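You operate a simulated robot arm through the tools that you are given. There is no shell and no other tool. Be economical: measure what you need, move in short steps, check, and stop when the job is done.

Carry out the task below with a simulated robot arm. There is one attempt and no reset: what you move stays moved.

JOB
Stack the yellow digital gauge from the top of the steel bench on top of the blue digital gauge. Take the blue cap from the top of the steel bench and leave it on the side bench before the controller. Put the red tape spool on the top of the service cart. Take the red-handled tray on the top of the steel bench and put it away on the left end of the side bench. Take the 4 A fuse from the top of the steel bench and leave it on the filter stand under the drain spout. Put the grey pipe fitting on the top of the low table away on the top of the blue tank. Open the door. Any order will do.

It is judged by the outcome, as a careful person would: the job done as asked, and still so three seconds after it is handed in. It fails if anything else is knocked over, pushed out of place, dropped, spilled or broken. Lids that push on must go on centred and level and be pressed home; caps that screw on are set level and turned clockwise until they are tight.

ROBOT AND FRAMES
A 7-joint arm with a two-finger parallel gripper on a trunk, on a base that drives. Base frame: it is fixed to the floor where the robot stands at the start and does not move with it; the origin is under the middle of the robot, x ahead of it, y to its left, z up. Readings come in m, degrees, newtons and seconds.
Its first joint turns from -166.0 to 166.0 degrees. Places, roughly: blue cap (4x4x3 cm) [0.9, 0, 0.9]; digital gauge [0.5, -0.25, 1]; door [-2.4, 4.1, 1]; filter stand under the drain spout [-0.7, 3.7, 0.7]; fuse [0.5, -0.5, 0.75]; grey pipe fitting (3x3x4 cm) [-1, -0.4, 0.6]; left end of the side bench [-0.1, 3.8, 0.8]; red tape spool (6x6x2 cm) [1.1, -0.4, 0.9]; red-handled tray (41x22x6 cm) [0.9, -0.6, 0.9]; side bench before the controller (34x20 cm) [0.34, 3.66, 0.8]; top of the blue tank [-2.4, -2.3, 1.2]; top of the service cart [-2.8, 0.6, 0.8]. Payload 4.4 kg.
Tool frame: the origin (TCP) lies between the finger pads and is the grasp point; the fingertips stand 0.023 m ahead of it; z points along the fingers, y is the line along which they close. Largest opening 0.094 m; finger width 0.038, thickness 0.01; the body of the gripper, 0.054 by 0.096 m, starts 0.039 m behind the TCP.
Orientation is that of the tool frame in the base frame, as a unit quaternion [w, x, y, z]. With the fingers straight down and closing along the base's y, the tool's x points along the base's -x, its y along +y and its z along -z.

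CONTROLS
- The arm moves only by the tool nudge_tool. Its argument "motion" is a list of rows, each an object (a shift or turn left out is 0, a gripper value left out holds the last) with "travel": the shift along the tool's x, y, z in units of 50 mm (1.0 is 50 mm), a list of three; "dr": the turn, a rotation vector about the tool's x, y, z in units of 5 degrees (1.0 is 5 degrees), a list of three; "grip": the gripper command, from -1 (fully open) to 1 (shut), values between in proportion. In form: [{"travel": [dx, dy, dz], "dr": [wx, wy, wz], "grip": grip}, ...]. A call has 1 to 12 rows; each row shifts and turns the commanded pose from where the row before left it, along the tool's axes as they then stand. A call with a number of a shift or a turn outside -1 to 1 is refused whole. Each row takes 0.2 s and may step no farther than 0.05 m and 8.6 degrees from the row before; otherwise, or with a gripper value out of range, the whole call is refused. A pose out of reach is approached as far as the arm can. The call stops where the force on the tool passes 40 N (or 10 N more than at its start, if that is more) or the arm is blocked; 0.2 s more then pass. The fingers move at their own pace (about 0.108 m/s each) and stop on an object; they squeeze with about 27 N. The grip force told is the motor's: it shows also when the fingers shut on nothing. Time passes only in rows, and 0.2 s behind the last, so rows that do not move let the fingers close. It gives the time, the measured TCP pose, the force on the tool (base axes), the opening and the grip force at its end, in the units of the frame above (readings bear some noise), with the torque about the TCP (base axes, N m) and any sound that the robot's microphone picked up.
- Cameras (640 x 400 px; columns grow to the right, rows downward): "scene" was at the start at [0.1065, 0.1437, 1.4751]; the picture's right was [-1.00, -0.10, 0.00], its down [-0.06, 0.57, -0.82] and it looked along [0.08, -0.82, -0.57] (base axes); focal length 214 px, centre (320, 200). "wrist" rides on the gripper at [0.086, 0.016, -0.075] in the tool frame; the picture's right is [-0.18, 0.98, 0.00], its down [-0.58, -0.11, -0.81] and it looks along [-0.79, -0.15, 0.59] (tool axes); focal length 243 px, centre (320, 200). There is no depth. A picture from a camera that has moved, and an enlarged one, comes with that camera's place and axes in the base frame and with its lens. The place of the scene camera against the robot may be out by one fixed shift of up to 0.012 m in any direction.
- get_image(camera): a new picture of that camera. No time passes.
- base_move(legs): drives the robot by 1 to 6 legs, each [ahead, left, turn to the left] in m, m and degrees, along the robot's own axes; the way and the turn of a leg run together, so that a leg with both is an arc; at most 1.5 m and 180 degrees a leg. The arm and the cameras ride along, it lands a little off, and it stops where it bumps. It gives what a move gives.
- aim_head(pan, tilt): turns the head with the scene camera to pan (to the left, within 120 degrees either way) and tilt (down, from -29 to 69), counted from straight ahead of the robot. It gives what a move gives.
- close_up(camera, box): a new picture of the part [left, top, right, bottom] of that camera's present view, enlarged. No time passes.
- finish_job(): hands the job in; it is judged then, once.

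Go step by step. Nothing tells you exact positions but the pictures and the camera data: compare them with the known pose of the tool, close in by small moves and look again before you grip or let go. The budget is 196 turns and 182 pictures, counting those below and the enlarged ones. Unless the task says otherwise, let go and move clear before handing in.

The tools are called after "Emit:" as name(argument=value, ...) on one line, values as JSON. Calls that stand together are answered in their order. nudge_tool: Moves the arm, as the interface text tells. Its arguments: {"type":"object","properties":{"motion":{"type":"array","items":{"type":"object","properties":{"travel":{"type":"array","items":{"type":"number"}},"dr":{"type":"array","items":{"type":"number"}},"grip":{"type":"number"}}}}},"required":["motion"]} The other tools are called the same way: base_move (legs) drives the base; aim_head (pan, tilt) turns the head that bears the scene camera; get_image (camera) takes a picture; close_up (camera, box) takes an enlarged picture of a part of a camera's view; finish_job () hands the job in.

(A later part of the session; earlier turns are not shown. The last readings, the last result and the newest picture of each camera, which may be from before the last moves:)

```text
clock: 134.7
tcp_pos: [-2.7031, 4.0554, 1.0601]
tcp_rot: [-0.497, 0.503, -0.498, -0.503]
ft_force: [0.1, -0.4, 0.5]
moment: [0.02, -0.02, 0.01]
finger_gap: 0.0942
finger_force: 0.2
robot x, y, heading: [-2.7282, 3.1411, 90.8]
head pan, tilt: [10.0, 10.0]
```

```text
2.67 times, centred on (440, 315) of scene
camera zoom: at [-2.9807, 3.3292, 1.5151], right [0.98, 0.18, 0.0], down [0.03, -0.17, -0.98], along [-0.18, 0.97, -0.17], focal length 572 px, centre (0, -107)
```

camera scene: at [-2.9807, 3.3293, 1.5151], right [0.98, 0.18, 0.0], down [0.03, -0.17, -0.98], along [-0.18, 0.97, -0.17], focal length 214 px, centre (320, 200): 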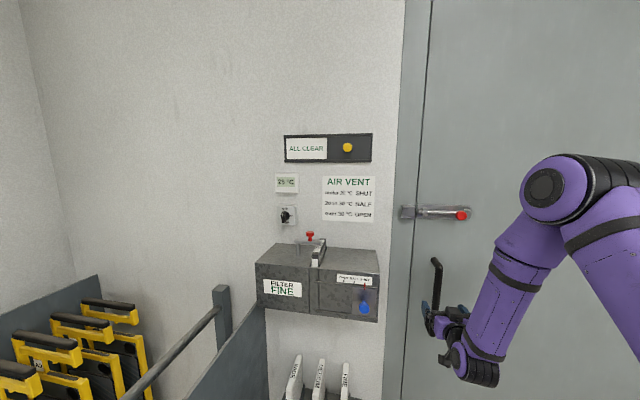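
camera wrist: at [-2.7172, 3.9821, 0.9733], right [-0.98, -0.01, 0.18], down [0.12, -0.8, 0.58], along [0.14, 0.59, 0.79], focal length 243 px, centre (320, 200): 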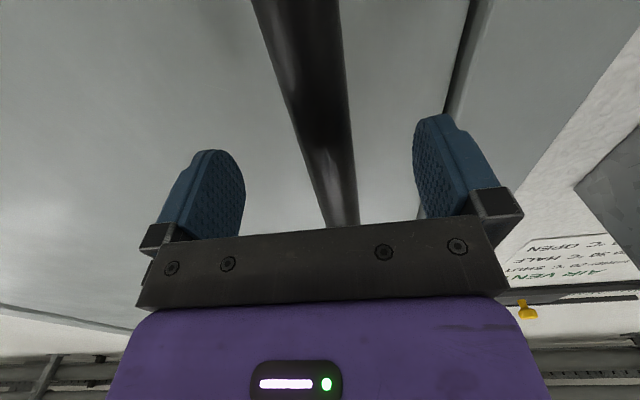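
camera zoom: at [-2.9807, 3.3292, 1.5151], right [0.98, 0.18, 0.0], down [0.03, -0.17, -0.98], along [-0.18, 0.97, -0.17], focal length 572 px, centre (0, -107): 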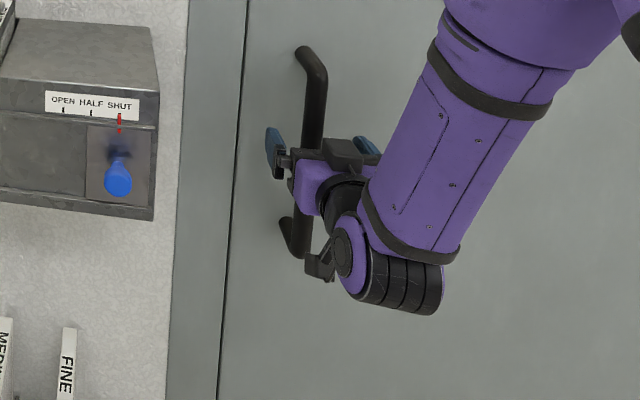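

Emit:
nudge_tool(motion=[{"grip": 0}, {"grip": 1}, {"grip": 1}, {"grip": 1}, {"travel": [0, 0, 0]}])

Emit:
get_image(camera="wrist")

```text
clock: 136.0
tcp_pos: [-2.7068, 4.0549, 1.0597]
tcp_rot: [0.495, -0.504, 0.496, 0.504]
ft_force: [-5.2, 1.0, -0.1]
moment: [-0.06, -0.56, -0.17]
finger_gap: 0.0237
finger_force: 45.4
robot x, y, heading: [-2.7287, 3.1437, 90.8]
head pan, tilt: [10.0, 10.0]
stopped in row 5: the force on the tool passed its limit at 41 N (the readings are from after the stop); the commanded pose is now the measured one
```

```text
109 pictures are left
camera wrist: at [-2.7219, 3.9815, 0.9733], right [-0.98, -0.02, 0.19], down [0.12, -0.8, 0.58], along [0.14, 0.59, 0.79], focal length 243 px, centre (320, 200)
```

wrist: 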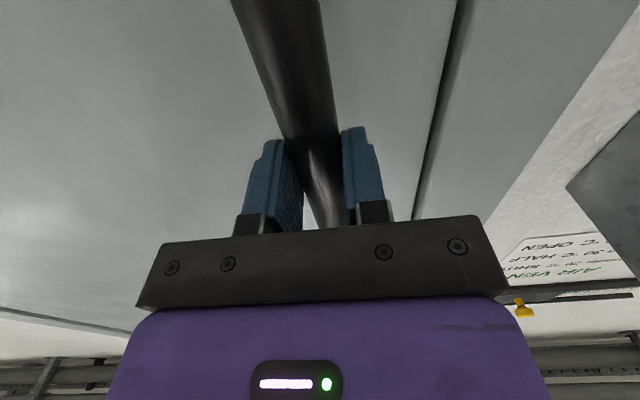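

Gripped. I'll pull gently with the arm first.

Emit:
nudge_tool(motion=[{"travel": [0, 0, -0.3]}, {"travel": [0, 0, -0.3]}, {"travel": [0, 0, -0.3]}, {"travel": [0, 0, 0]}])

```text
clock: 137.0
tcp_pos: [-2.7043, 4.0101, 1.0611]
tcp_rot: [-0.495, 0.504, -0.498, -0.504]
ft_force: [10.4, 0.7, 0.1]
moment: [-0.67, -0.45, -0.49]
finger_gap: 0.0238
finger_force: 45.1
robot x, y, heading: [-2.7241, 3.1412, 90.7]
head pan, tilt: [10.0, 10.0]
```

The door moves freely. I'll continue along the arc with the base.

Emit:
base_move(legs=[[-0.117, -0.026, 0], [-0.103, -0.039, 0]])

Emit:
get_image(camera="scene")

```text
clock: 139.5
tcp_pos: [-2.6468, 3.7894, 1.061]
tcp_rot: [0.493, -0.507, 0.493, 0.507]
ft_force: [-0.9, -1.0, 2.9]
moment: [-0.03, -0.33, 0.07]
finger_gap: 0.0235
finger_force: 45.1
robot x, y, heading: [-2.6608, 2.9267, 90.7]
head pan, tilt: [10.0, 10.0]
stopped in leg 2: the force on the tool passed its limit at 42 N (the readings are from after the stop); the commanded pose is now the measured one
```

```text
108 pictures are left
camera scene: at [-2.9149, 3.1082, 1.5151], right [0.98, 0.19, 0.0], down [0.03, -0.17, -0.98], along [-0.19, 0.97, -0.17], focal length 214 px, centre (320, 200)
```

scene: 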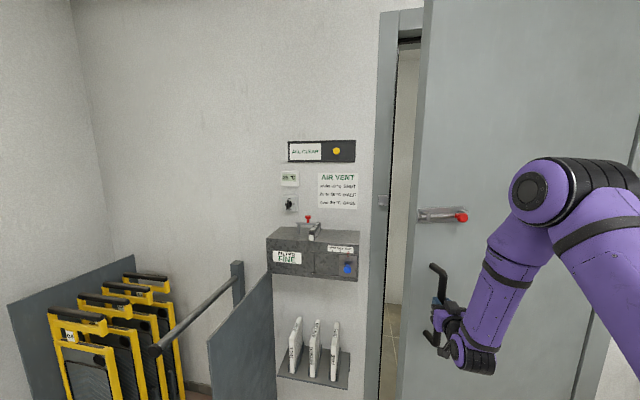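

Door about 20° open. I'll align the tool with the door's angle and keep pulling.

Emit:
nudge_tool(motion=[{"dr": [-1, 0, 0]}, {"dr": [-1, 0, 0]}, {"dr": [-1, 0, 0]}, {"travel": [0, 0, 0]}])

Emit:
base_move(legs=[[-0.062, -0.031, 0], [-0.058, -0.037, 0], [-0.05, -0.042, 0]])

Emit:
get_image(camera="scene")

```text
clock: 140.5
tcp_pos: [-2.6428, 3.7916, 1.06]
tcp_rot: [-0.421, 0.567, -0.425, -0.567]
ft_force: [16.3, 4.2, -10.6]
moment: [-0.52, -0.97, -0.34]
finger_gap: 0.0236
finger_force: 44.8
robot x, y, heading: [-2.657, 2.9252, 90.9]
head pan, tilt: [10.0, 10.0]
```

```text
clock: 143.1
tcp_pos: [-2.5423, 3.62, 1.0608]
tcp_rot: [0.417, -0.571, 0.418, 0.571]
ft_force: [-1.1, -2.9, 1.7]
moment: [-0.18, -1.0, -0.05]
finger_gap: 0.0237
finger_force: 45.5
robot x, y, heading: [-2.5463, 2.7581, 91.3]
head pan, tilt: [10.0, 10.0]
stopped in leg 3: the force on the tool passed its limit at 42 N (the readings are from after the stop); the commanded pose is now the measured one
```

```text
107 pictures are left
camera scene: at [-2.8028, 2.9382, 1.5151], right [0.98, 0.19, 0.0], down [0.03, -0.17, -0.98], along [-0.19, 0.97, -0.17], focal length 214 px, centre (320, 200)
```

scene: 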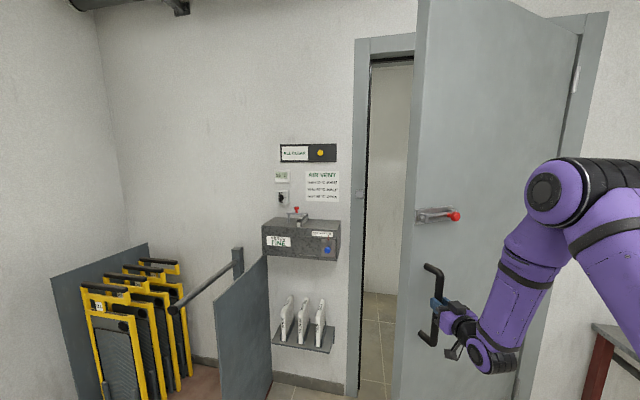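

About 34° open. I'll check what's behind the robot before going further.

Emit:
aim_head(pan=120, tilt=50)

Emit:
get_image(camera="scene")

Emit:
aim_head(pan=-110, tilt=45)

Emit:
get_image(camera="scene")

```text
clock: 144.9
tcp_pos: [-2.5426, 3.6218, 1.0613]
tcp_rot: [0.416, -0.57, 0.42, 0.571]
ft_force: [-2.8, -2.2, 1.6]
moment: [0.34, -1.12, 0.07]
finger_gap: 0.024
finger_force: 45.5
robot x, y, heading: [-2.5447, 2.7538, 91.2]
head pan, tilt: [120.0, 50.0]
```

```text
106 pictures are left
camera scene: at [-2.8508, 2.8072, 1.4532], right [-0.52, 0.86, 0.0], down [0.66, 0.4, -0.64], along [-0.55, -0.33, -0.77], focal length 214 px, centre (320, 200)
```

scene: 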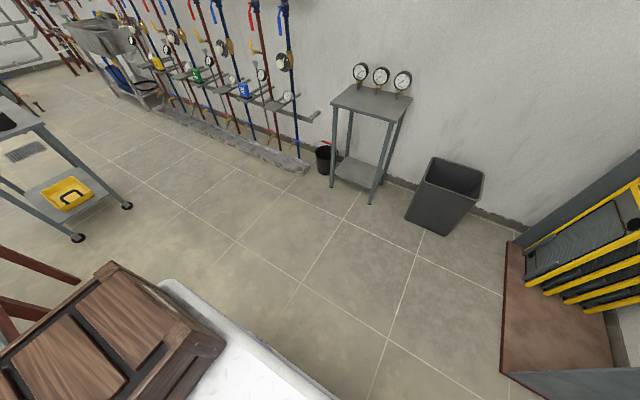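

```text
clock: 148.2
tcp_pos: [-2.5425, 3.6202, 1.0597]
tcp_rot: [0.416, -0.57, 0.42, 0.571]
ft_force: [-4.0, -3.2, 2.1]
moment: [0.38, -1.12, 0.14]
finger_gap: 0.0237
finger_force: 45.4
robot x, y, heading: [-2.5464, 2.7562, 91.5]
head pan, tilt: [-110.0, 45.0]
```

```text
105 pictures are left
camera scene: at [-2.7079, 2.8208, 1.4602], right [-0.32, -0.95, 0.0], down [-0.67, 0.23, -0.71], along [0.67, -0.23, -0.71], focal length 214 px, centre (320, 200)
```

scene: 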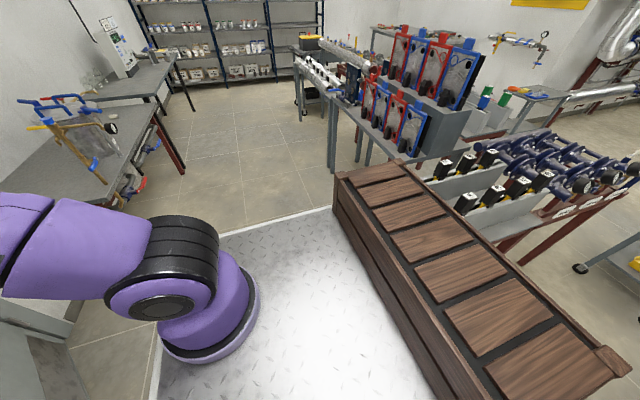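

The crate at the back rides on the robot; there's roughly 0.15 m free behind. I'll continue with combined turns and mostly rightward moves.

Emit:
nudge_tool(motion=[{"dr": [-1, 0, 0]}, {"dr": [-1, 0, 0]}, {"dr": [-1, 0, 0]}, {"dr": [-1, 0, 0]}, {"travel": [0, 0, 0]}])

Emit:
base_move(legs=[[-0.043, -0.036, 0], [-0.04, -0.04, 0]])

Emit:
nudge_tool(motion=[{"dr": [-1, 0, 0]}, {"dr": [-1, 0, 0]}, {"travel": [0, 0, 0]}])

Emit:
base_move(legs=[[-0.036, -0.041, 0], [-0.03, -0.044, 0]])

```text
clock: 149.6
tcp_pos: [-2.5365, 3.6224, 1.0611]
tcp_rot: [0.313, -0.633, 0.316, 0.633]
ft_force: [4.8, 3.8, -5.5]
moment: [0.57, -0.54, -0.03]
finger_gap: 0.0237
finger_force: 44.8
robot x, y, heading: [-2.5408, 2.7587, 91.4]
head pan, tilt: [-110.0, 45.0]
stopped in row 5: the force on the tool passed its limit at 41 N (the readings are from after the stop); the commanded pose is now the measured one
```

```text
clock: 151.1
tcp_pos: [-2.4638, 3.5407, 1.061]
tcp_rot: [0.311, -0.633, 0.316, 0.634]
ft_force: [-2.0, -0.6, -9.2]
moment: [0.89, -0.86, 0.27]
finger_gap: 0.0238
finger_force: 45.2
robot x, y, heading: [-2.4693, 2.6747, 91.1]
head pan, tilt: [-110.0, 45.0]
```

```text
clock: 151.9
tcp_pos: [-2.4607, 3.5394, 1.0606]
tcp_rot: [0.258, -0.658, 0.26, 0.658]
ft_force: [18.2, 15.6, 1.5]
moment: [-0.01, -1.64, -0.58]
finger_gap: 0.0241
finger_force: 45.4
robot x, y, heading: [-2.4662, 2.6698, 91.1]
head pan, tilt: [-110.0, 45.0]
```

```text
clock: 153.6
tcp_pos: [-2.3783, 3.4736, 1.0609]
tcp_rot: [0.252, -0.659, 0.255, 0.661]
ft_force: [0.0, -4.1, 1.7]
moment: [0.67, -1.07, -0.01]
finger_gap: 0.0238
finger_force: 44.4
robot x, y, heading: [-2.383, 2.6105, 90.9]
head pan, tilt: [-110.0, 45.0]
stopped in leg 2: the force on the tool passed its limit at 44 N (the readings are from after the stop); the commanded pose is now the measured one
```

About 50° open. I'll use the arm now, following the arc with rotation.

Emit:
nudge_tool(motion=[{"travel": [0, 0, -0.34], "dr": [-0.25, 0, 0]}, {"travel": [0, 0, -0.34], "dr": [-0.5, 0, 0]}, {"travel": [0, 0, -0.34], "dr": [-0.5, 0, 0]}, {"travel": [0, 0, -0.34], "dr": [-0.5, 0, 0]}, {"travel": [0, 0, -0.34], "dr": [-0.5, 0, 0]}, {"travel": [0, 0, 0]}])

Emit:
aim_head(pan=0, tilt=15)

Emit:
get_image(camera="scene")

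```text
clock: 154.4
tcp_pos: [-2.335, 3.4459, 1.0597]
tcp_rot: [-0.221, 0.672, -0.222, -0.672]
ft_force: [4.9, 9.3, -8.4]
moment: [-0.07, -1.17, -0.61]
finger_gap: 0.0237
finger_force: 45.3
robot x, y, heading: [-2.3813, 2.611, 90.9]
head pan, tilt: [-110.0, 45.0]
stopped in row 4: the force on the tool passed its limit at 46 N (the readings are from after the stop); the commanded pose is now the measured one
```

```text
clock: 156.3
tcp_pos: [-2.336, 3.4439, 1.0607]
tcp_rot: [0.22, -0.671, 0.222, 0.672]
ft_force: [13.7, 17.1, -17.8]
moment: [0.34, -0.99, -0.43]
finger_gap: 0.0239
finger_force: 45.0
robot x, y, heading: [-2.3747, 2.6069, 91.4]
head pan, tilt: [0.0, 15.0]
```

```text
104 pictures are left
camera scene: at [-2.621, 2.7975, 1.5069], right [1.0, 0.02, 0.0], down [0.0, -0.26, -0.97], along [-0.02, 0.97, -0.26], focal length 214 px, centre (320, 200)
```

scene: 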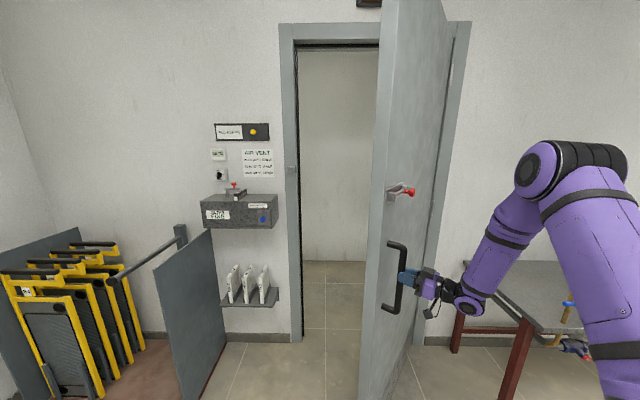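

54° open. The force shows the hinge radius is a bit shorter, so I'll bias toward the hinge and continue.

Emit:
nudge_tool(motion=[{"travel": [0, -0.1, 0]}, {"travel": [0, -0.03, -0.4], "dr": [-0.3, 0, 0]}, {"travel": [0, -0.03, -0.4], "dr": [-0.3, 0, 0]}, {"travel": [0, -0.03, -0.4], "dr": [-0.3, 0, 0]}, {"travel": [0, -0.03, -0.4], "dr": [-0.3, 0, 0]}, {"travel": [0, -0.03, -0.4], "dr": [-0.3, 0, 0]}, {"travel": [0, -0.03, -0.4], "dr": [-0.3, 0, 0]}, {"travel": [0, -0.03, -0.4], "dr": [-0.3, 0, 0]}, {"travel": [0, 0, 0]}])

```text
clock: 158.3
tcp_pos: [-2.2074, 3.3843, 1.0614]
tcp_rot: [0.158, -0.689, 0.159, 0.69]
ft_force: [3.7, 8.3, -11.4]
moment: [-0.25, -1.18, -0.22]
finger_gap: 0.0239
finger_force: 45.0
robot x, y, heading: [-2.3823, 2.6096, 91.0]
head pan, tilt: [0.0, 15.0]
```

Emit:
nudge_tool(motion=[{"travel": [0, -0.05, -0.4], "dr": [-0.3, 0, 0]}, {"travel": [0, -0.03, -0.4], "dr": [-0.3, 0, 0]}, {"travel": [0, -0.03, -0.4], "dr": [-0.3, 0, 0]}, {"travel": [0, -0.03, -0.4], "dr": [-0.3, 0, 0]}, {"travel": [0, -0.03, -0.4], "dr": [-0.3, 0, 0]}, {"travel": [0, -0.03, -0.4], "dr": [-0.3, 0, 0]}, {"travel": [0, -0.03, -0.4], "dr": [-0.3, 0, 0]}, {"travel": [0, 0, 0]}])

Emit:
get_image(camera="scene")

```text
clock: 159.7
tcp_pos: [-2.0991, 3.3511, 1.0608]
tcp_rot: [0.107, -0.699, 0.107, 0.699]
ft_force: [1.1, 10.1, -6.4]
moment: [-0.41, -0.53, -0.6]
finger_gap: 0.0239
finger_force: 45.2
robot x, y, heading: [-2.3799, 2.6118, 90.9]
head pan, tilt: [0.0, 15.0]
stopped in row 6: the force on the tool passed its limit at 42 N (the readings are from after the stop); the commanded pose is now the measured one
```

```text
103 pictures are left
camera scene: at [-2.6215, 2.7972, 1.5069], right [1.0, 0.02, 0.0], down [0.0, -0.26, -0.97], along [-0.02, 0.97, -0.26], focal length 214 px, centre (320, 200)
```

scene: 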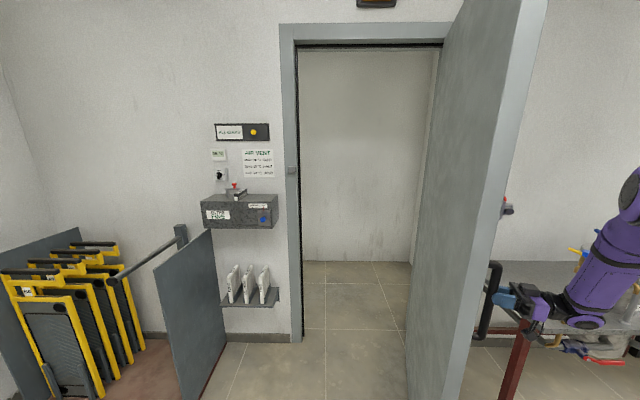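

About 72° open; a few degrees more.

Emit:
nudge_tool(motion=[{"travel": [0, -0.15, -0.2], "dr": [-0.2, 0, 0]}, {"travel": [0, -0.03, -0.4], "dr": [-0.3, 0, 0]}, {"travel": [0, -0.03, -0.4], "dr": [-0.3, 0, 0]}, {"travel": [0, -0.03, -0.4], "dr": [-0.3, 0, 0]}, {"travel": [0, -0.03, -0.4], "dr": [-0.3, 0, 0]}, {"travel": [0, -0.03, -0.4], "dr": [-0.3, 0, 0]}, {"travel": [0, 0, 0]}])

Emit:
get_image(camera="scene")

```text
clock: 160.1
tcp_pos: [-2.089, 3.3502, 1.0619]
tcp_rot: [0.098, -0.699, 0.099, 0.701]
ft_force: [-3.8, -13.1, 9.2]
moment: [0.24, -0.6, -0.18]
finger_gap: 0.0237
finger_force: 45.2
robot x, y, heading: [-2.3785, 2.6104, 91.2]
head pan, tilt: [0.0, 15.0]
stopped in row 2: the force on the tool passed its limit at 48 N (the readings are from after the stop); the commanded pose is now the measured one
```

```text
102 pictures are left
camera scene: at [-2.6221, 2.795, 1.507], right [1.0, 0.02, 0.0], down [0.01, -0.26, -0.97], along [-0.02, 0.97, -0.26], focal length 214 px, centre (320, 200)
```

scene: 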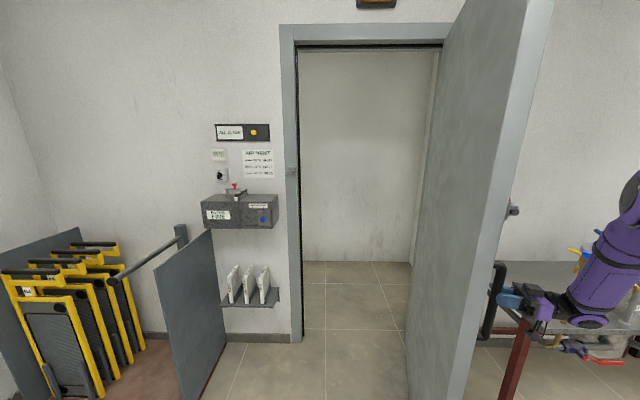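

Emit:
nudge_tool(motion=[{"travel": [0, 0.06, 0]}, {"travel": [0, 0.02, -0.4], "dr": [-0.3, 0, 0]}, {"travel": [0, 0, -0.4], "dr": [-0.3, 0, 0]}, {"travel": [0, 0, -0.4], "dr": [-0.3, 0, 0]}, {"travel": [0, 0, -0.4], "dr": [-0.3, 0, 0]}, {"travel": [0, 0, -0.4], "dr": [-0.3, 0, 0]}, {"travel": [0, 0, 0]}])

```text
clock: 160.8
tcp_pos: [-2.0692, 3.345, 1.0609]
tcp_rot: [0.092, -0.701, 0.091, 0.702]
ft_force: [-0.2, 10.0, -9.2]
moment: [-0.47, -0.56, -0.65]
finger_gap: 0.0238
finger_force: 44.7
robot x, y, heading: [-2.3797, 2.6112, 90.9]
head pan, tilt: [0.0, 15.0]
stopped in row 3: the force on the tool passed its limit at 44 N (the readings are from after the stop); the commanded pose is now the measured one
```

Door about 75° open. I'll release the handle, back off, and check that the door stays.

Emit:
nudge_tool(motion=[{"grip": 0}, {"grip": -1}, {"grip": -1}, {"grip": -1}, {"travel": [0, 0, -0.5]}, {"travel": [0, 0, -0.5]}, {"travel": [0, 0, -0.4]}, {"travel": [0, 0.7, 0]}, {"travel": [0, 0.7, 0]}, {"travel": [0, 0.7, 0]}, {"travel": [0, 0.7, 0]}, {"travel": [0, 0, 0]}])

Emit:
get_image(camera="scene")

Emit:
get_image(camera="wrist")

```text
clock: 163.4
tcp_pos: [-2.0349, 3.19, 1.0627]
tcp_rot: [0.092, -0.7, 0.09, 0.702]
ft_force: [-1.2, -0.1, -0.2]
moment: [0.02, -0.02, 0.01]
finger_gap: 0.0941
finger_force: 0.1
robot x, y, heading: [-2.3837, 2.614, 91.0]
head pan, tilt: [0.0, 15.0]
```

```text
101 pictures are left
camera scene: at [-2.6218, 2.7967, 1.507], right [1.0, 0.02, 0.0], down [0.01, -0.26, -0.97], along [-0.02, 0.97, -0.26], focal length 214 px, centre (320, 200)
```

scene: 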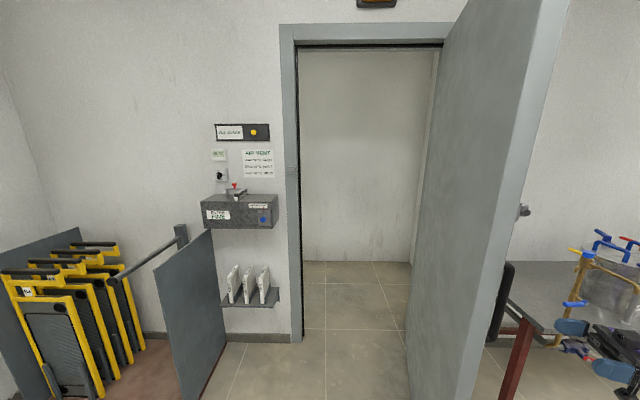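

```text
100 pictures are left
camera wrist: at [-1.9667, 3.1558, 0.9762], right [-0.25, -0.95, 0.18], down [0.81, -0.1, 0.58], along [-0.53, 0.29, 0.79], focal length 243 px, centre (320, 200)
```

wrist: 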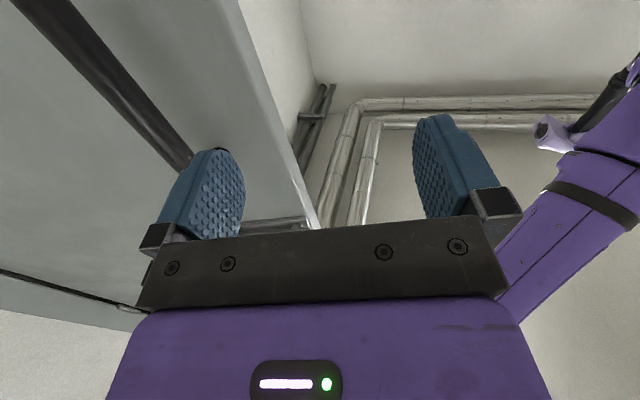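

The door stays open. I'll raise the arm and turn the tool back to pointing down.

Emit:
nudge_tool(motion=[{"travel": [-0.9, 0, 0]}, {"travel": [-0.9, 0, 0]}, {"travel": [-0.9, 0, 0]}, {"travel": [-0.9, 0, 0]}, {"travel": [-0.9, 0, 0]}, {"travel": [-0.9, 0, 0]}, {"dr": [0, 1, 0]}, {"dr": [0, 1, 0]}, {"dr": [0, 1, 0]}, {"dr": [0, 1, 0]}, {"dr": [0, 1, 0]}, {"dr": [0, 1, 0]}])

Emit:
nudge_tool(motion=[{"dr": [0, 1, 0]}, {"dr": [0, 1, 0]}, {"dr": [0, 1, 0]}, {"dr": [0, 1, 0]}, {"dr": [0, 1, 0]}, {"dr": [0, 1, 0]}, {"dr": [0, 1, 0]}, {"dr": [0, 1, 0]}, {"dr": [0, 1, 0]}, {"dr": [0, 1, 0]}, {"dr": [0, 1, 0]}, {"dr": [0, 1, 0]}])

Emit:
nudge_tool(motion=[{"dr": [0, 0, 1]}, {"dr": [0, 0, 1]}, {"dr": [0, 0, 1]}, {"dr": [0, 0, 1]}, {"dr": [0, 0, 1]}, {"dr": [0, 0, 1]}, {"dr": [0, 0, 1]}, {"dr": [0, 0, 1]}, {"dr": [0, 0, 1]}, {"dr": [0, 0, 1]}, {"dr": [0, 0, 1]}, {"dr": [0, 0, 1]}])

Emit:
get_image(camera="scene")

```text
clock: 166.0
tcp_pos: [-2.0362, 3.1904, 1.3312]
tcp_rot: [-0.065, 0.859, -0.111, -0.496]
ft_force: [0.6, -0.5, 0.4]
moment: [0.02, 0.0, 0.04]
finger_gap: 0.094
finger_force: 0.1
robot x, y, heading: [-2.3825, 2.6131, 91.0]
head pan, tilt: [0.0, 15.0]
```

```text
clock: 168.8
tcp_pos: [-2.0025, 3.1664, 1.3221]
tcp_rot: [0.0, 0.984, -0.173, -0.039]
ft_force: [1.1, -0.7, 0.4]
moment: [0.06, 0.03, -0.04]
finger_gap: 0.0939
finger_force: 0.1
out of reach, approached as far as the arm can: row 10
robot x, y, heading: [-2.3877, 2.6135, 90.9]
head pan, tilt: [0.0, 15.0]
stopped in row 12: the arm was blocked; the commanded pose is now the measured one
```

```text
clock: 171.4
tcp_pos: [-2.0027, 3.1669, 1.3229]
tcp_rot: [0.02, 0.766, -0.641, -0.033]
ft_force: [0.4, 0.3, 0.8]
moment: [0.01, 0.0, 0.03]
finger_gap: 0.094
finger_force: 0.1
robot x, y, heading: [-2.3811, 2.6092, 91.1]
head pan, tilt: [0.0, 15.0]
```

```text
99 pictures are left
camera scene: at [-2.6221, 2.7965, 1.507], right [1.0, 0.02, 0.0], down [0.01, -0.26, -0.97], along [-0.02, 0.97, -0.26], focal length 214 px, centre (320, 200)
```

scene: 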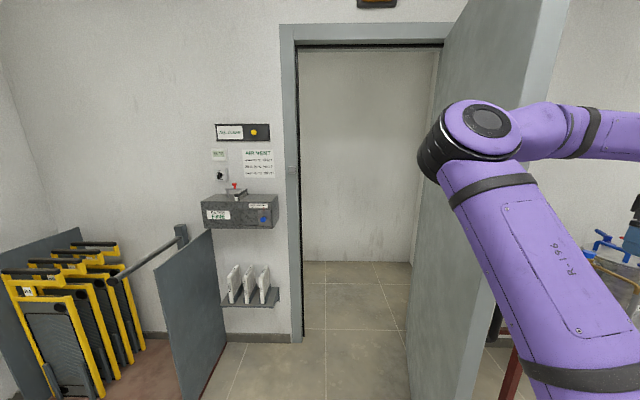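

Arm is clear of the door. I'll level the tool and then drive back along the aisle toward the steel bench.

Emit:
nudge_tool(motion=[{"dr": [0.83, 0.29, 0]}, {"dr": [0, 0, 1]}, {"dr": [0, 0, 1]}, {"travel": [0, 0, 0]}])

Emit:
base_move(legs=[[0, -0.5, -1], [0.13, -1.2, 0], [0, -1.1, 0], [0, -1.1, 0]])

Emit:
aim_head(pan=30, tilt=25)

Emit:
get_image(camera="scene")

```text
clock: 172.4
tcp_pos: [-2.0041, 3.1677, 1.3234]
tcp_rot: [-0.001, 0.708, -0.706, 0.001]
ft_force: [0.6, 0.8, 0.3]
moment: [0.02, -0.01, -0.02]
finger_gap: 0.0941
finger_force: 0.1
robot x, y, heading: [-2.3795, 2.6117, 91.3]
head pan, tilt: [0.0, 15.0]
```

```text
clock: 173.9
tcp_pos: [-1.8747, 3.1282, 1.3242]
tcp_rot: [0.001, -0.666, 0.746, 0.0]
ft_force: [0.2, 0.2, -0.3]
moment: [0.02, -0.02, 0.01]
finger_gap: 0.094
finger_force: 0.1
robot x, y, heading: [-2.3166, 2.6204, 84.7]
head pan, tilt: [0.0, 15.0]
stopped in leg 1: the robot was blocked; the commanded pose is now the measured one
```

```text
clock: 174.9
tcp_pos: [-1.8754, 3.1288, 1.3234]
tcp_rot: [0.001, -0.666, 0.746, -0.001]
ft_force: [0.0, 0.0, 0.1]
moment: [0.02, -0.01, -0.01]
finger_gap: 0.0941
finger_force: 0.1
robot x, y, heading: [-2.3129, 2.6197, 84.9]
head pan, tilt: [30.0, 25.0]
```

```text
98 pictures are left
camera scene: at [-2.5781, 2.8222, 1.4908], right [0.91, 0.41, 0.0], down [0.18, -0.38, -0.91], along [-0.38, 0.82, -0.42], focal length 214 px, centre (320, 200)
```

scene: 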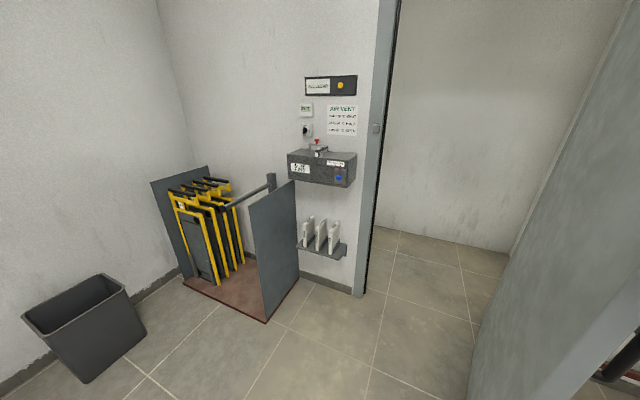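

Blocked: probably the rear right corner met the table behind. I'll look there.

Emit:
aim_head(pan=-115, tilt=55)

Emit:
get_image(camera="scene")

Emit:
aim_head(pan=-40, tilt=15)

Emit:
get_image(camera="scene")

```text
clock: 177.2
tcp_pos: [-1.8764, 3.1286, 1.3227]
tcp_rot: [0.001, -0.665, 0.747, -0.001]
ft_force: [0.2, -0.3, 0.5]
moment: [-0.01, 0.03, -0.02]
finger_gap: 0.0939
finger_force: 0.0
robot x, y, heading: [-2.3122, 2.6204, 84.5]
head pan, tilt: [-115.0, 55.0]
```

```text
97 pictures are left
camera scene: at [-2.4776, 2.7018, 1.4468], right [-0.51, -0.86, 0.0], down [-0.71, 0.41, -0.57], along [0.49, -0.29, -0.82], focal length 214 px, centre (320, 200)
```

scene: 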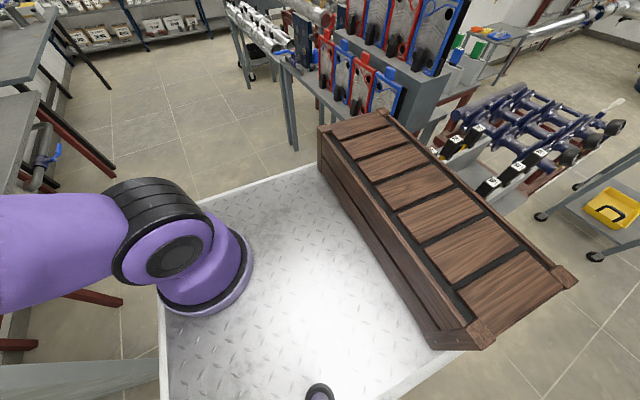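

```text
clock: 178.7
tcp_pos: [-1.8765, 3.1294, 1.3225]
tcp_rot: [0.001, -0.666, 0.746, -0.001]
ft_force: [0.1, -0.4, 0.0]
moment: [-0.01, 0.02, 0.0]
finger_gap: 0.0941
finger_force: 0.1
robot x, y, heading: [-2.3175, 2.6207, 84.6]
head pan, tilt: [-40.0, 15.0]
```

```text
96 pictures are left
camera scene: at [-2.4732, 2.8038, 1.5069], right [0.7, -0.71, 0.0], down [-0.18, -0.18, -0.97], along [0.69, 0.68, -0.26], focal length 214 px, centre (320, 200)
```

scene: 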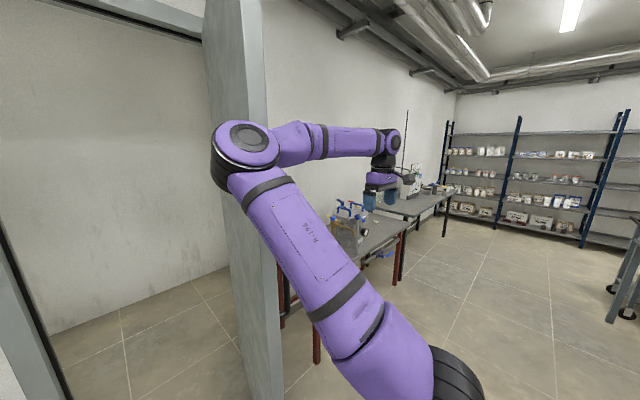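

The robot's rear right corner met a table leg, and the elbow is close to the door edge. I'll strafe left to free both, then recentre the arm.

Emit:
base_move(legs=[[0, 0.38, 0]])

Emit:
nudge_tool(motion=[{"travel": [0.3, 0.7, 0]}, {"travel": [0.3, 0.7, 0]}, {"travel": [0, 0.8, 0]}, {"travel": [0, 0.8, 0]}, {"travel": [0, 0.8, 0]}, {"travel": [0, 0.8, 0]}, {"travel": [0, 0.8, 0]}, {"travel": [0, 0.8, 0]}, {"travel": [0, 0.8, 0]}, {"travel": [0, 0.8, 0]}, {"travel": [0, 0.5, 0]}])

Emit:
get_image(camera="scene")

```text
clock: 181.1
tcp_pos: [-2.2524, 3.1636, 1.3237]
tcp_rot: [0.0, -0.665, 0.747, -0.001]
ft_force: [-0.6, -0.1, 0.1]
moment: [0.01, 0.01, 0.0]
finger_gap: 0.0942
finger_force: 0.1
robot x, y, heading: [-2.6896, 2.6589, 84.5]
head pan, tilt: [-40.0, 15.0]
```

```text
clock: 183.4
tcp_pos: [-2.6677, 3.1812, 1.3243]
tcp_rot: [0.001, -0.666, 0.746, -0.001]
ft_force: [0.4, 0.5, -0.5]
moment: [-0.01, 0.07, -0.01]
finger_gap: 0.094
finger_force: 0.1
robot x, y, heading: [-2.6928, 2.657, 84.8]
head pan, tilt: [-40.0, 15.0]
```

```text
95 pictures are left
camera scene: at [-2.8508, 2.8405, 1.507], right [0.7, -0.71, 0.0], down [-0.18, -0.18, -0.97], along [0.69, 0.68, -0.26], focal length 214 px, centre (320, 200)
```

scene: 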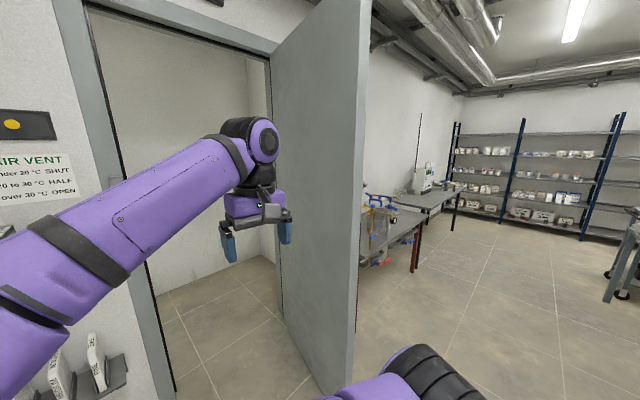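

Arm centred. I'll rotate right to face +x and drive along the aisle.

Emit:
base_move(legs=[[0, 0, -84.8], [1.2, 0, 0]])

Emit:
aim_head(pan=-15, tilt=30)

Emit:
get_image(camera="scene")

```text
clock: 193.3
tcp_pos: [-0.9567, 2.6045, 1.3243]
tcp_rot: [-0.001, 0.035, 0.999, -0.001]
ft_force: [0.1, -0.4, -0.2]
moment: [0.02, 0.01, -0.02]
finger_gap: 0.0939
finger_force: 0.0
robot x, y, heading: [-1.4822, 2.6008, -3.0]
head pan, tilt: [-40.0, 15.0]
```

```text
clock: 194.2
tcp_pos: [-0.9573, 2.603, 1.3247]
tcp_rot: [0.0, 0.034, 0.999, -0.001]
ft_force: [0.3, 0.2, 0.0]
moment: [-0.03, 0.01, -0.01]
finger_gap: 0.0936
finger_force: 0.1
robot x, y, heading: [-1.479, 2.6052, -2.8]
head pan, tilt: [-15.0, 30.0]
```

```text
94 pictures are left
camera scene: at [-1.2865, 2.8024, 1.4828], right [-0.31, -0.95, 0.0], down [-0.48, 0.15, -0.87], along [0.82, -0.27, -0.5], focal length 214 px, centre (320, 200)
```

scene: 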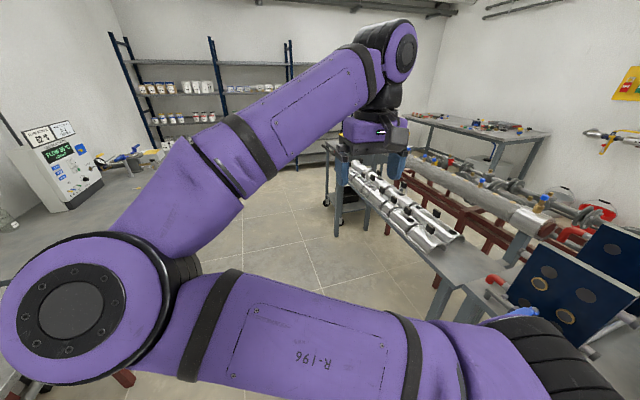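

The way is clear. I'll continue to x≈1.5, then strafe down beside the cart and turn toward the bench.

Emit:
base_move(legs=[[0, 0, 3], [1.45, 0.05, 0], [1.5, 0.05, 0]])

Emit:
base_move(legs=[[0, -1.0, 0], [0, -1.05, 0]])

Emit:
aim_head(pan=-60, tilt=30)

Emit:
get_image(camera="scene")

```text
refused: leg 3 is longer than a leg can be; nothing moved
```

```text
clock: 196.2
tcp_pos: [-0.9695, 2.4268, 1.3253]
tcp_rot: [0.0, 0.028, 1.0, 0.0]
ft_force: [-1.2, 0.6, 0.1]
moment: [-0.01, 0.02, -0.02]
finger_gap: 0.0939
finger_force: 0.0
robot x, y, heading: [-1.4965, 2.418, -2.4]
head pan, tilt: [-15.0, 30.0]
stopped in leg 1: the robot was blocked; the commanded pose is now the measured one
```

```text
clock: 197.3
tcp_pos: [-0.9698, 2.4267, 1.325]
tcp_rot: [0.001, 0.03, 1.0, 0.0]
ft_force: [-0.7, 0.7, -0.1]
moment: [-0.03, 0.02, 0.02]
finger_gap: 0.094
finger_force: 0.1
robot x, y, heading: [-1.4945, 2.4204, -2.1]
head pan, tilt: [-60.0, 30.0]
```

```text
93 pictures are left
camera scene: at [-1.3456, 2.5682, 1.4828], right [-0.88, -0.47, 0.0], down [-0.23, 0.44, -0.87], along [0.41, -0.77, -0.5], focal length 214 px, centre (320, 200)
```

scene: 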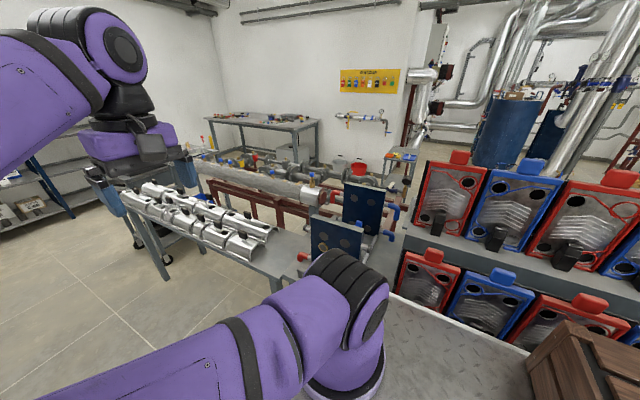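

A refused call let the next one run and the robot bumped the table edge; nothing appears displaced. I'll back off left and continue in valid legs.

Emit:
base_move(legs=[[0, 0.25, 2.5], [1.4, 0.03, 0], [1.4, 0.03, 0]])

Emit:
aim_head(pan=-100, tilt=35)

Emit:
get_image(camera="scene")

```text
clock: 212.4
tcp_pos: [1.8643, 2.8597, 1.3258]
tcp_rot: [-0.001, -0.016, 1.0, 0.0]
ft_force: [0.0, 0.1, -0.6]
moment: [0.06, -0.03, -0.02]
finger_gap: 0.0939
finger_force: 0.1
robot x, y, heading: [1.3411, 2.8043, 3.0]
head pan, tilt: [-60.0, 30.0]
```

```text
clock: 213.5
tcp_pos: [1.8649, 2.8608, 1.3254]
tcp_rot: [0.0, -0.016, 1.0, 0.0]
ft_force: [0.5, -0.8, 0.5]
moment: [0.03, 0.03, -0.02]
finger_gap: 0.0937
finger_force: 0.1
robot x, y, heading: [1.3433, 2.8069, 3.2]
head pan, tilt: [-100.0, 35.0]
```

```text
92 pictures are left
camera scene: at [1.4175, 2.9555, 1.475], right [-0.99, 0.12, 0.0], down [0.07, 0.57, -0.82], along [-0.1, -0.81, -0.57], focal length 214 px, centre (320, 200)
```

scene: 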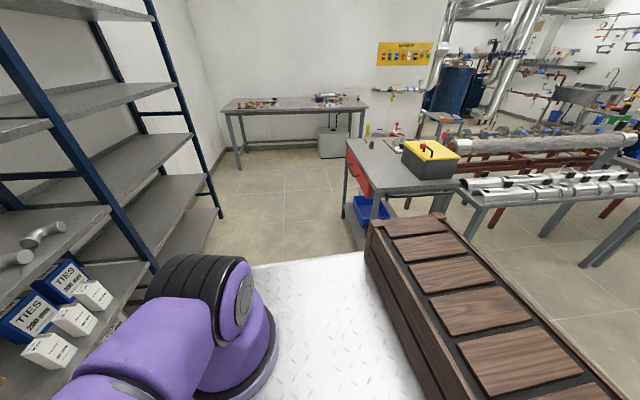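

I'll turn to face the bench (-y) and drive down the aisle beside the cart.

Emit:
base_move(legs=[[0, 0, -93], [0, 0.2, 0], [1.0, 0, 0]])

```text
clock: 223.8
tcp_pos: [1.5444, 1.2732, 1.3247]
tcp_rot: [0.0, 0.726, 0.688, 0.0]
ft_force: [0.0, 0.5, -0.4]
moment: [0.02, -0.04, 0.04]
finger_gap: 0.0938
finger_force: 0.2
robot x, y, heading: [1.5359, 1.7987, -91.8]
head pan, tilt: [-100.0, 35.0]
```

Emit:
base_move(legs=[[1.2, 0, 1.8], [0, -0.63, 0]])

Emit:
aim_head(pan=-15, tilt=50)

Emit:
get_image(camera="scene")

Emit:
get_image(camera="wrist")

```text
clock: 233.2
tcp_pos: [0.9313, 0.0277, 1.3257]
tcp_rot: [0.0, 0.707, 0.707, 0.001]
ft_force: [-0.1, 0.8, 0.0]
moment: [-0.01, 0.0, 0.01]
finger_gap: 0.0939
finger_force: 0.0
robot x, y, heading: [0.8952, 0.5497, -88.7]
head pan, tilt: [-100.0, 35.0]
```

```text
clock: 234.8
tcp_pos: [0.9312, 0.0278, 1.3251]
tcp_rot: [0.0, 0.707, 0.707, 0.0]
ft_force: [0.9, -0.1, 0.3]
moment: [0.02, 0.0, 0.01]
finger_gap: 0.0938
finger_force: 0.0
robot x, y, heading: [0.8941, 0.5491, -88.4]
head pan, tilt: [-15.0, 50.0]
```

```text
91 pictures are left
camera scene: at [1.1125, 0.3776, 1.4533], right [-0.97, 0.24, 0.0], down [0.18, 0.74, -0.64], along [-0.15, -0.62, -0.77], focal length 214 px, centre (320, 200)
```

scene: 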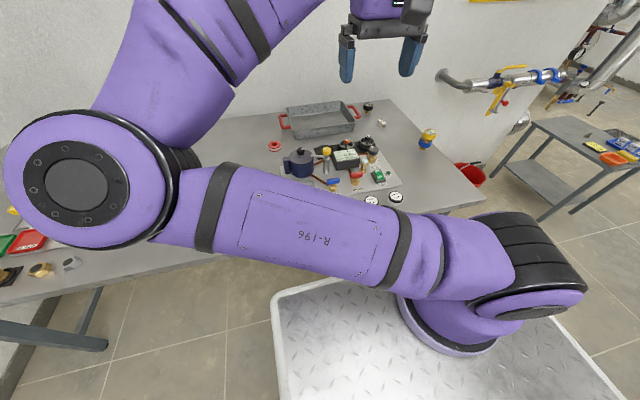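

```text
90 pictures are left
camera wrist: at [0.9487, 0.115, 1.3989], right [0.98, -0.18, 0.0], down [-0.11, -0.58, 0.81], along [-0.15, -0.79, -0.59], focal length 243 px, centre (320, 200)
```

wrist: 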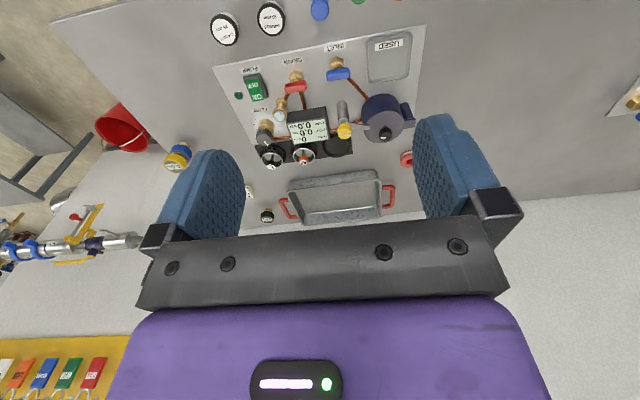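

The wrist view shows the whole bench, with the stack intact. I'll rotate the tool 90° (closing along y) and come down over the blue cap.

Emit:
nudge_tool(motion=[{"dr": [0, 0, 1]}, {"dr": [0, 0, 1]}, {"dr": [0, 0, 1]}, {"dr": [0, 0, 1]}, {"dr": [0, 0, 1]}, {"dr": [0, 0, 1]}, {"dr": [0, 0, 1]}, {"dr": [0, 0, 1]}, {"dr": [0, 0, 1]}, {"dr": [0, 0, 1]}, {"dr": [0, 0, 1]}, {"dr": [0, 0, 1]}])

Emit:
nudge_tool(motion=[{"dr": [0, 0, 1]}, {"dr": [0, 0, 1]}, {"dr": [0, 0, 1]}, {"dr": [0, 0, 1]}, {"dr": [0, 0, 1]}, {"dr": [0, 0, 1]}, {"travel": [0, -0.5, 0.8]}, {"travel": [0, -0.5, 0.8]}, {"travel": [0, 0, 0.8]}, {"travel": [0, 0, 0.8]}, {"travel": [0, 0, 0.8]}, {"travel": [0, 0, 0]}])

Emit:
get_image(camera="wrist")

```text
clock: 237.4
tcp_pos: [0.9322, 0.0276, 1.3245]
tcp_rot: [0.0, 0.966, 0.258, 0.0]
ft_force: [-0.4, 0.6, -0.7]
moment: [-0.01, -0.03, 0.0]
finger_gap: 0.0939
finger_force: 0.1
robot x, y, heading: [0.899, 0.5524, -89.0]
head pan, tilt: [-15.0, 50.0]
```

```text
clock: 240.0
tcp_pos: [0.8351, 0.0477, 1.1681]
tcp_rot: [0.0, 1.0, 0.001, -0.001]
ft_force: [-0.8, -0.1, -0.3]
moment: [-0.03, 0.0, -0.01]
finger_gap: 0.0939
finger_force: 0.1
out of reach, approached as far as the arm can: row 1, 2, 3, 4, 5, 6, 8, 9, 10, 11
robot x, y, heading: [0.8966, 0.5521, -89.0]
head pan, tilt: [-15.0, 50.0]
```

```text
89 pictures are left
camera wrist: at [0.9225, 0.0311, 1.2426], right [-0.18, -0.98, 0.0], down [-0.58, 0.11, 0.81], along [-0.79, 0.15, -0.59], focal length 243 px, centre (320, 200)
```

wrist: 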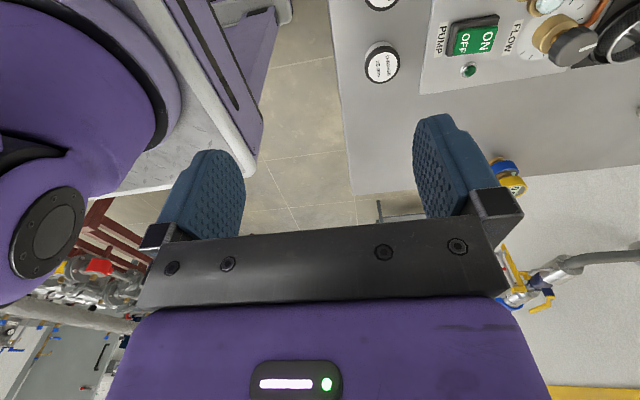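

The target is too close to the arm's axis here. I'll strafe the base left (+x) so the cap lies farther to its right.

Emit:
base_move(legs=[[-0.08, 0.42, -1]])

Emit:
nudge_tool(motion=[{"travel": [-0.8, 0, 0]}, {"travel": [-0.8, 0, 0]}, {"travel": [-0.8, 0, 0]}, {"travel": [-0.8, 0, 0]}, {"travel": [-0.8, 0, 0]}, {"travel": [0, 0, 0]}])

Emit:
get_image(camera="wrist")

Emit:
get_image(camera="scene")

```text
clock: 242.6
tcp_pos: [1.2396, 0.1322, 1.1686]
tcp_rot: [0.0, 1.0, -0.011, 0.0]
ft_force: [-0.3, -0.1, 0.2]
moment: [0.0, -0.01, 0.01]
finger_gap: 0.0942
finger_force: 0.0
robot x, y, heading: [1.3121, 0.6356, -90.3]
head pan, tilt: [-15.0, 50.0]
```

```text
clock: 244.0
tcp_pos: [1.0375, 0.1315, 1.169]
tcp_rot: [0.0, 1.0, -0.009, 0.0]
ft_force: [0.7, -0.2, -0.1]
moment: [-0.04, -0.02, 0.01]
finger_gap: 0.094
finger_force: 0.0
robot x, y, heading: [1.3107, 0.6393, -89.9]
head pan, tilt: [-15.0, 50.0]
```

```text
88 pictures are left
camera wrist: at [1.1248, 0.1142, 1.2437], right [-0.2, -0.98, 0.0], down [-0.58, 0.12, 0.81], along [-0.79, 0.16, -0.59], focal length 243 px, centre (320, 200)
```

wrist: 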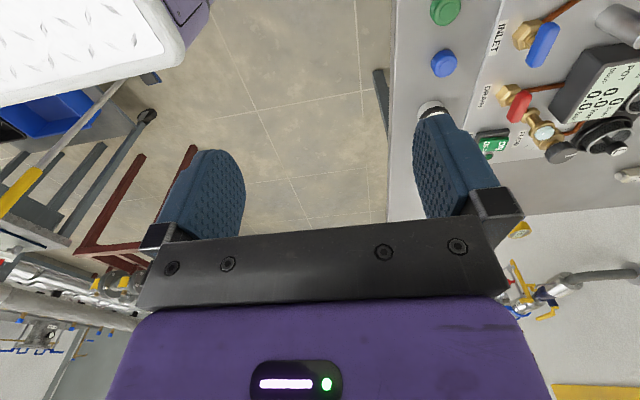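

```text
87 pictures are left
camera scene: at [1.5236, 0.4571, 1.4532], right [-0.97, 0.26, 0.0], down [0.2, 0.74, -0.64], along [-0.17, -0.62, -0.77], focal length 214 px, centre (320, 200)
```

scene: 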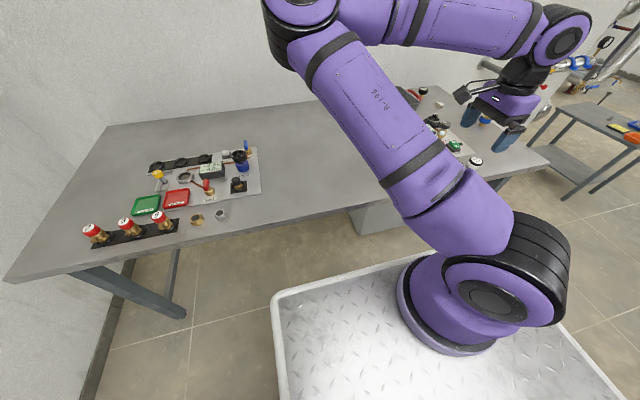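

Blue cap at about (0.936, -0.022) in the current reading. I'll move above it.

Emit:
nudge_tool(motion=[{"travel": [-0.5, 0.77, 0]}, {"travel": [-0.5, 0.77, 0]}, {"travel": [-0.5, 0.77, 0]}, {"travel": [-0.5, 0.77, 0]}, {"travel": [0, 0, 0.8]}, {"travel": [0, 0, 0.8]}, {"travel": [0, 0, 0.8]}, {"travel": [0, 0, 0]}])

Emit:
get_image(camera="wrist")

```text
clock: 245.8
tcp_pos: [0.936, -0.0173, 1.049]
tcp_rot: [0.0, 1.0, -0.01, 0.0]
ft_force: [0.7, 0.2, 0.6]
moment: [0.01, 0.01, 0.02]
finger_gap: 0.094
finger_force: 0.1
robot x, y, heading: [1.3075, 0.6361, -90.0]
head pan, tilt: [-15.0, 50.0]
```

```text
86 pictures are left
camera wrist: at [1.0222, -0.0354, 1.1242], right [-0.2, -0.98, 0.0], down [-0.58, 0.12, 0.81], along [-0.79, 0.16, -0.59], focal length 243 px, centre (320, 200)
```

wrist: 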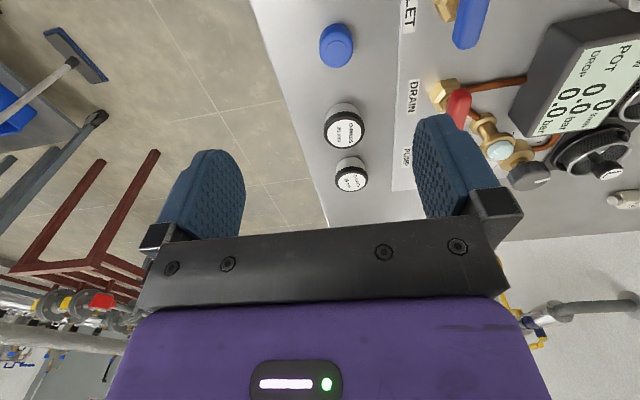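

Emit:
nudge_tool(motion=[{"travel": [-0.06, 0.28, 0], "grip": -0.4}, {"travel": [0, 0, 0.7]}, {"travel": [0, 0, 0.7]}, {"travel": [0, 0, 0.6]}, {"travel": [0, 0, 0]}])

Emit:
get_image(camera="wrist")

```text
clock: 247.0
tcp_pos: [0.9342, -0.0301, 0.9494]
tcp_rot: [0.0, 1.0, -0.009, 0.001]
ft_force: [0.7, 0.3, -0.7]
moment: [0.0, -0.02, 0.03]
finger_gap: 0.0654
finger_force: 0.0
robot x, y, heading: [1.3125, 0.6347, -89.9]
head pan, tilt: [-15.0, 50.0]
```

```text
85 pictures are left
camera wrist: at [1.0213, -0.0468, 1.0238], right [-0.2, -0.98, 0.0], down [-0.58, 0.12, 0.81], along [-0.79, 0.16, -0.59], focal length 243 px, centre (320, 200)
```

wrist: 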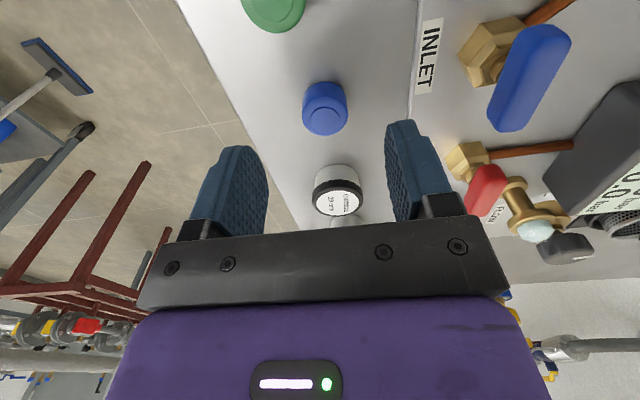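

Emit:
nudge_tool(motion=[{"travel": [0, 0.02, 0.5]}, {"travel": [0, 0, 0.52]}, {"travel": [0, 0, 0]}, {"grip": 0.2}, {"grip": 1}, {"grip": 1}, {"grip": 1}, {"travel": [0, 0, -0.4]}, {"travel": [0, 0, -0.8]}, {"travel": [0, 0, -0.9]}, {"travel": [0, 0, -0.9]}, {"travel": [0, 0, 0]}])

Emit:
get_image(camera="wrist")

```text
clock: 249.6
tcp_pos: [0.9366, -0.0316, 1.0261]
tcp_rot: [-0.001, 1.0, -0.009, 0.001]
ft_force: [0.4, -0.8, -0.2]
moment: [0.01, -0.02, 0.01]
finger_gap: 0.0289
finger_force: 27.3
out of reach, approached as far as the arm can: row 9
robot x, y, heading: [1.3128, 0.6372, -90.1]
head pan, tilt: [-15.0, 50.0]
```

```text
84 pictures are left
camera wrist: at [1.0239, -0.0484, 1.1001], right [-0.2, -0.98, 0.0], down [-0.58, 0.12, 0.81], along [-0.79, 0.16, -0.59], focal length 243 px, centre (320, 200)
```

wrist: 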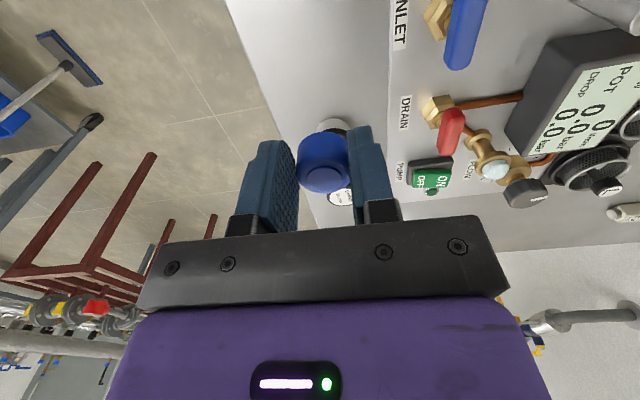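

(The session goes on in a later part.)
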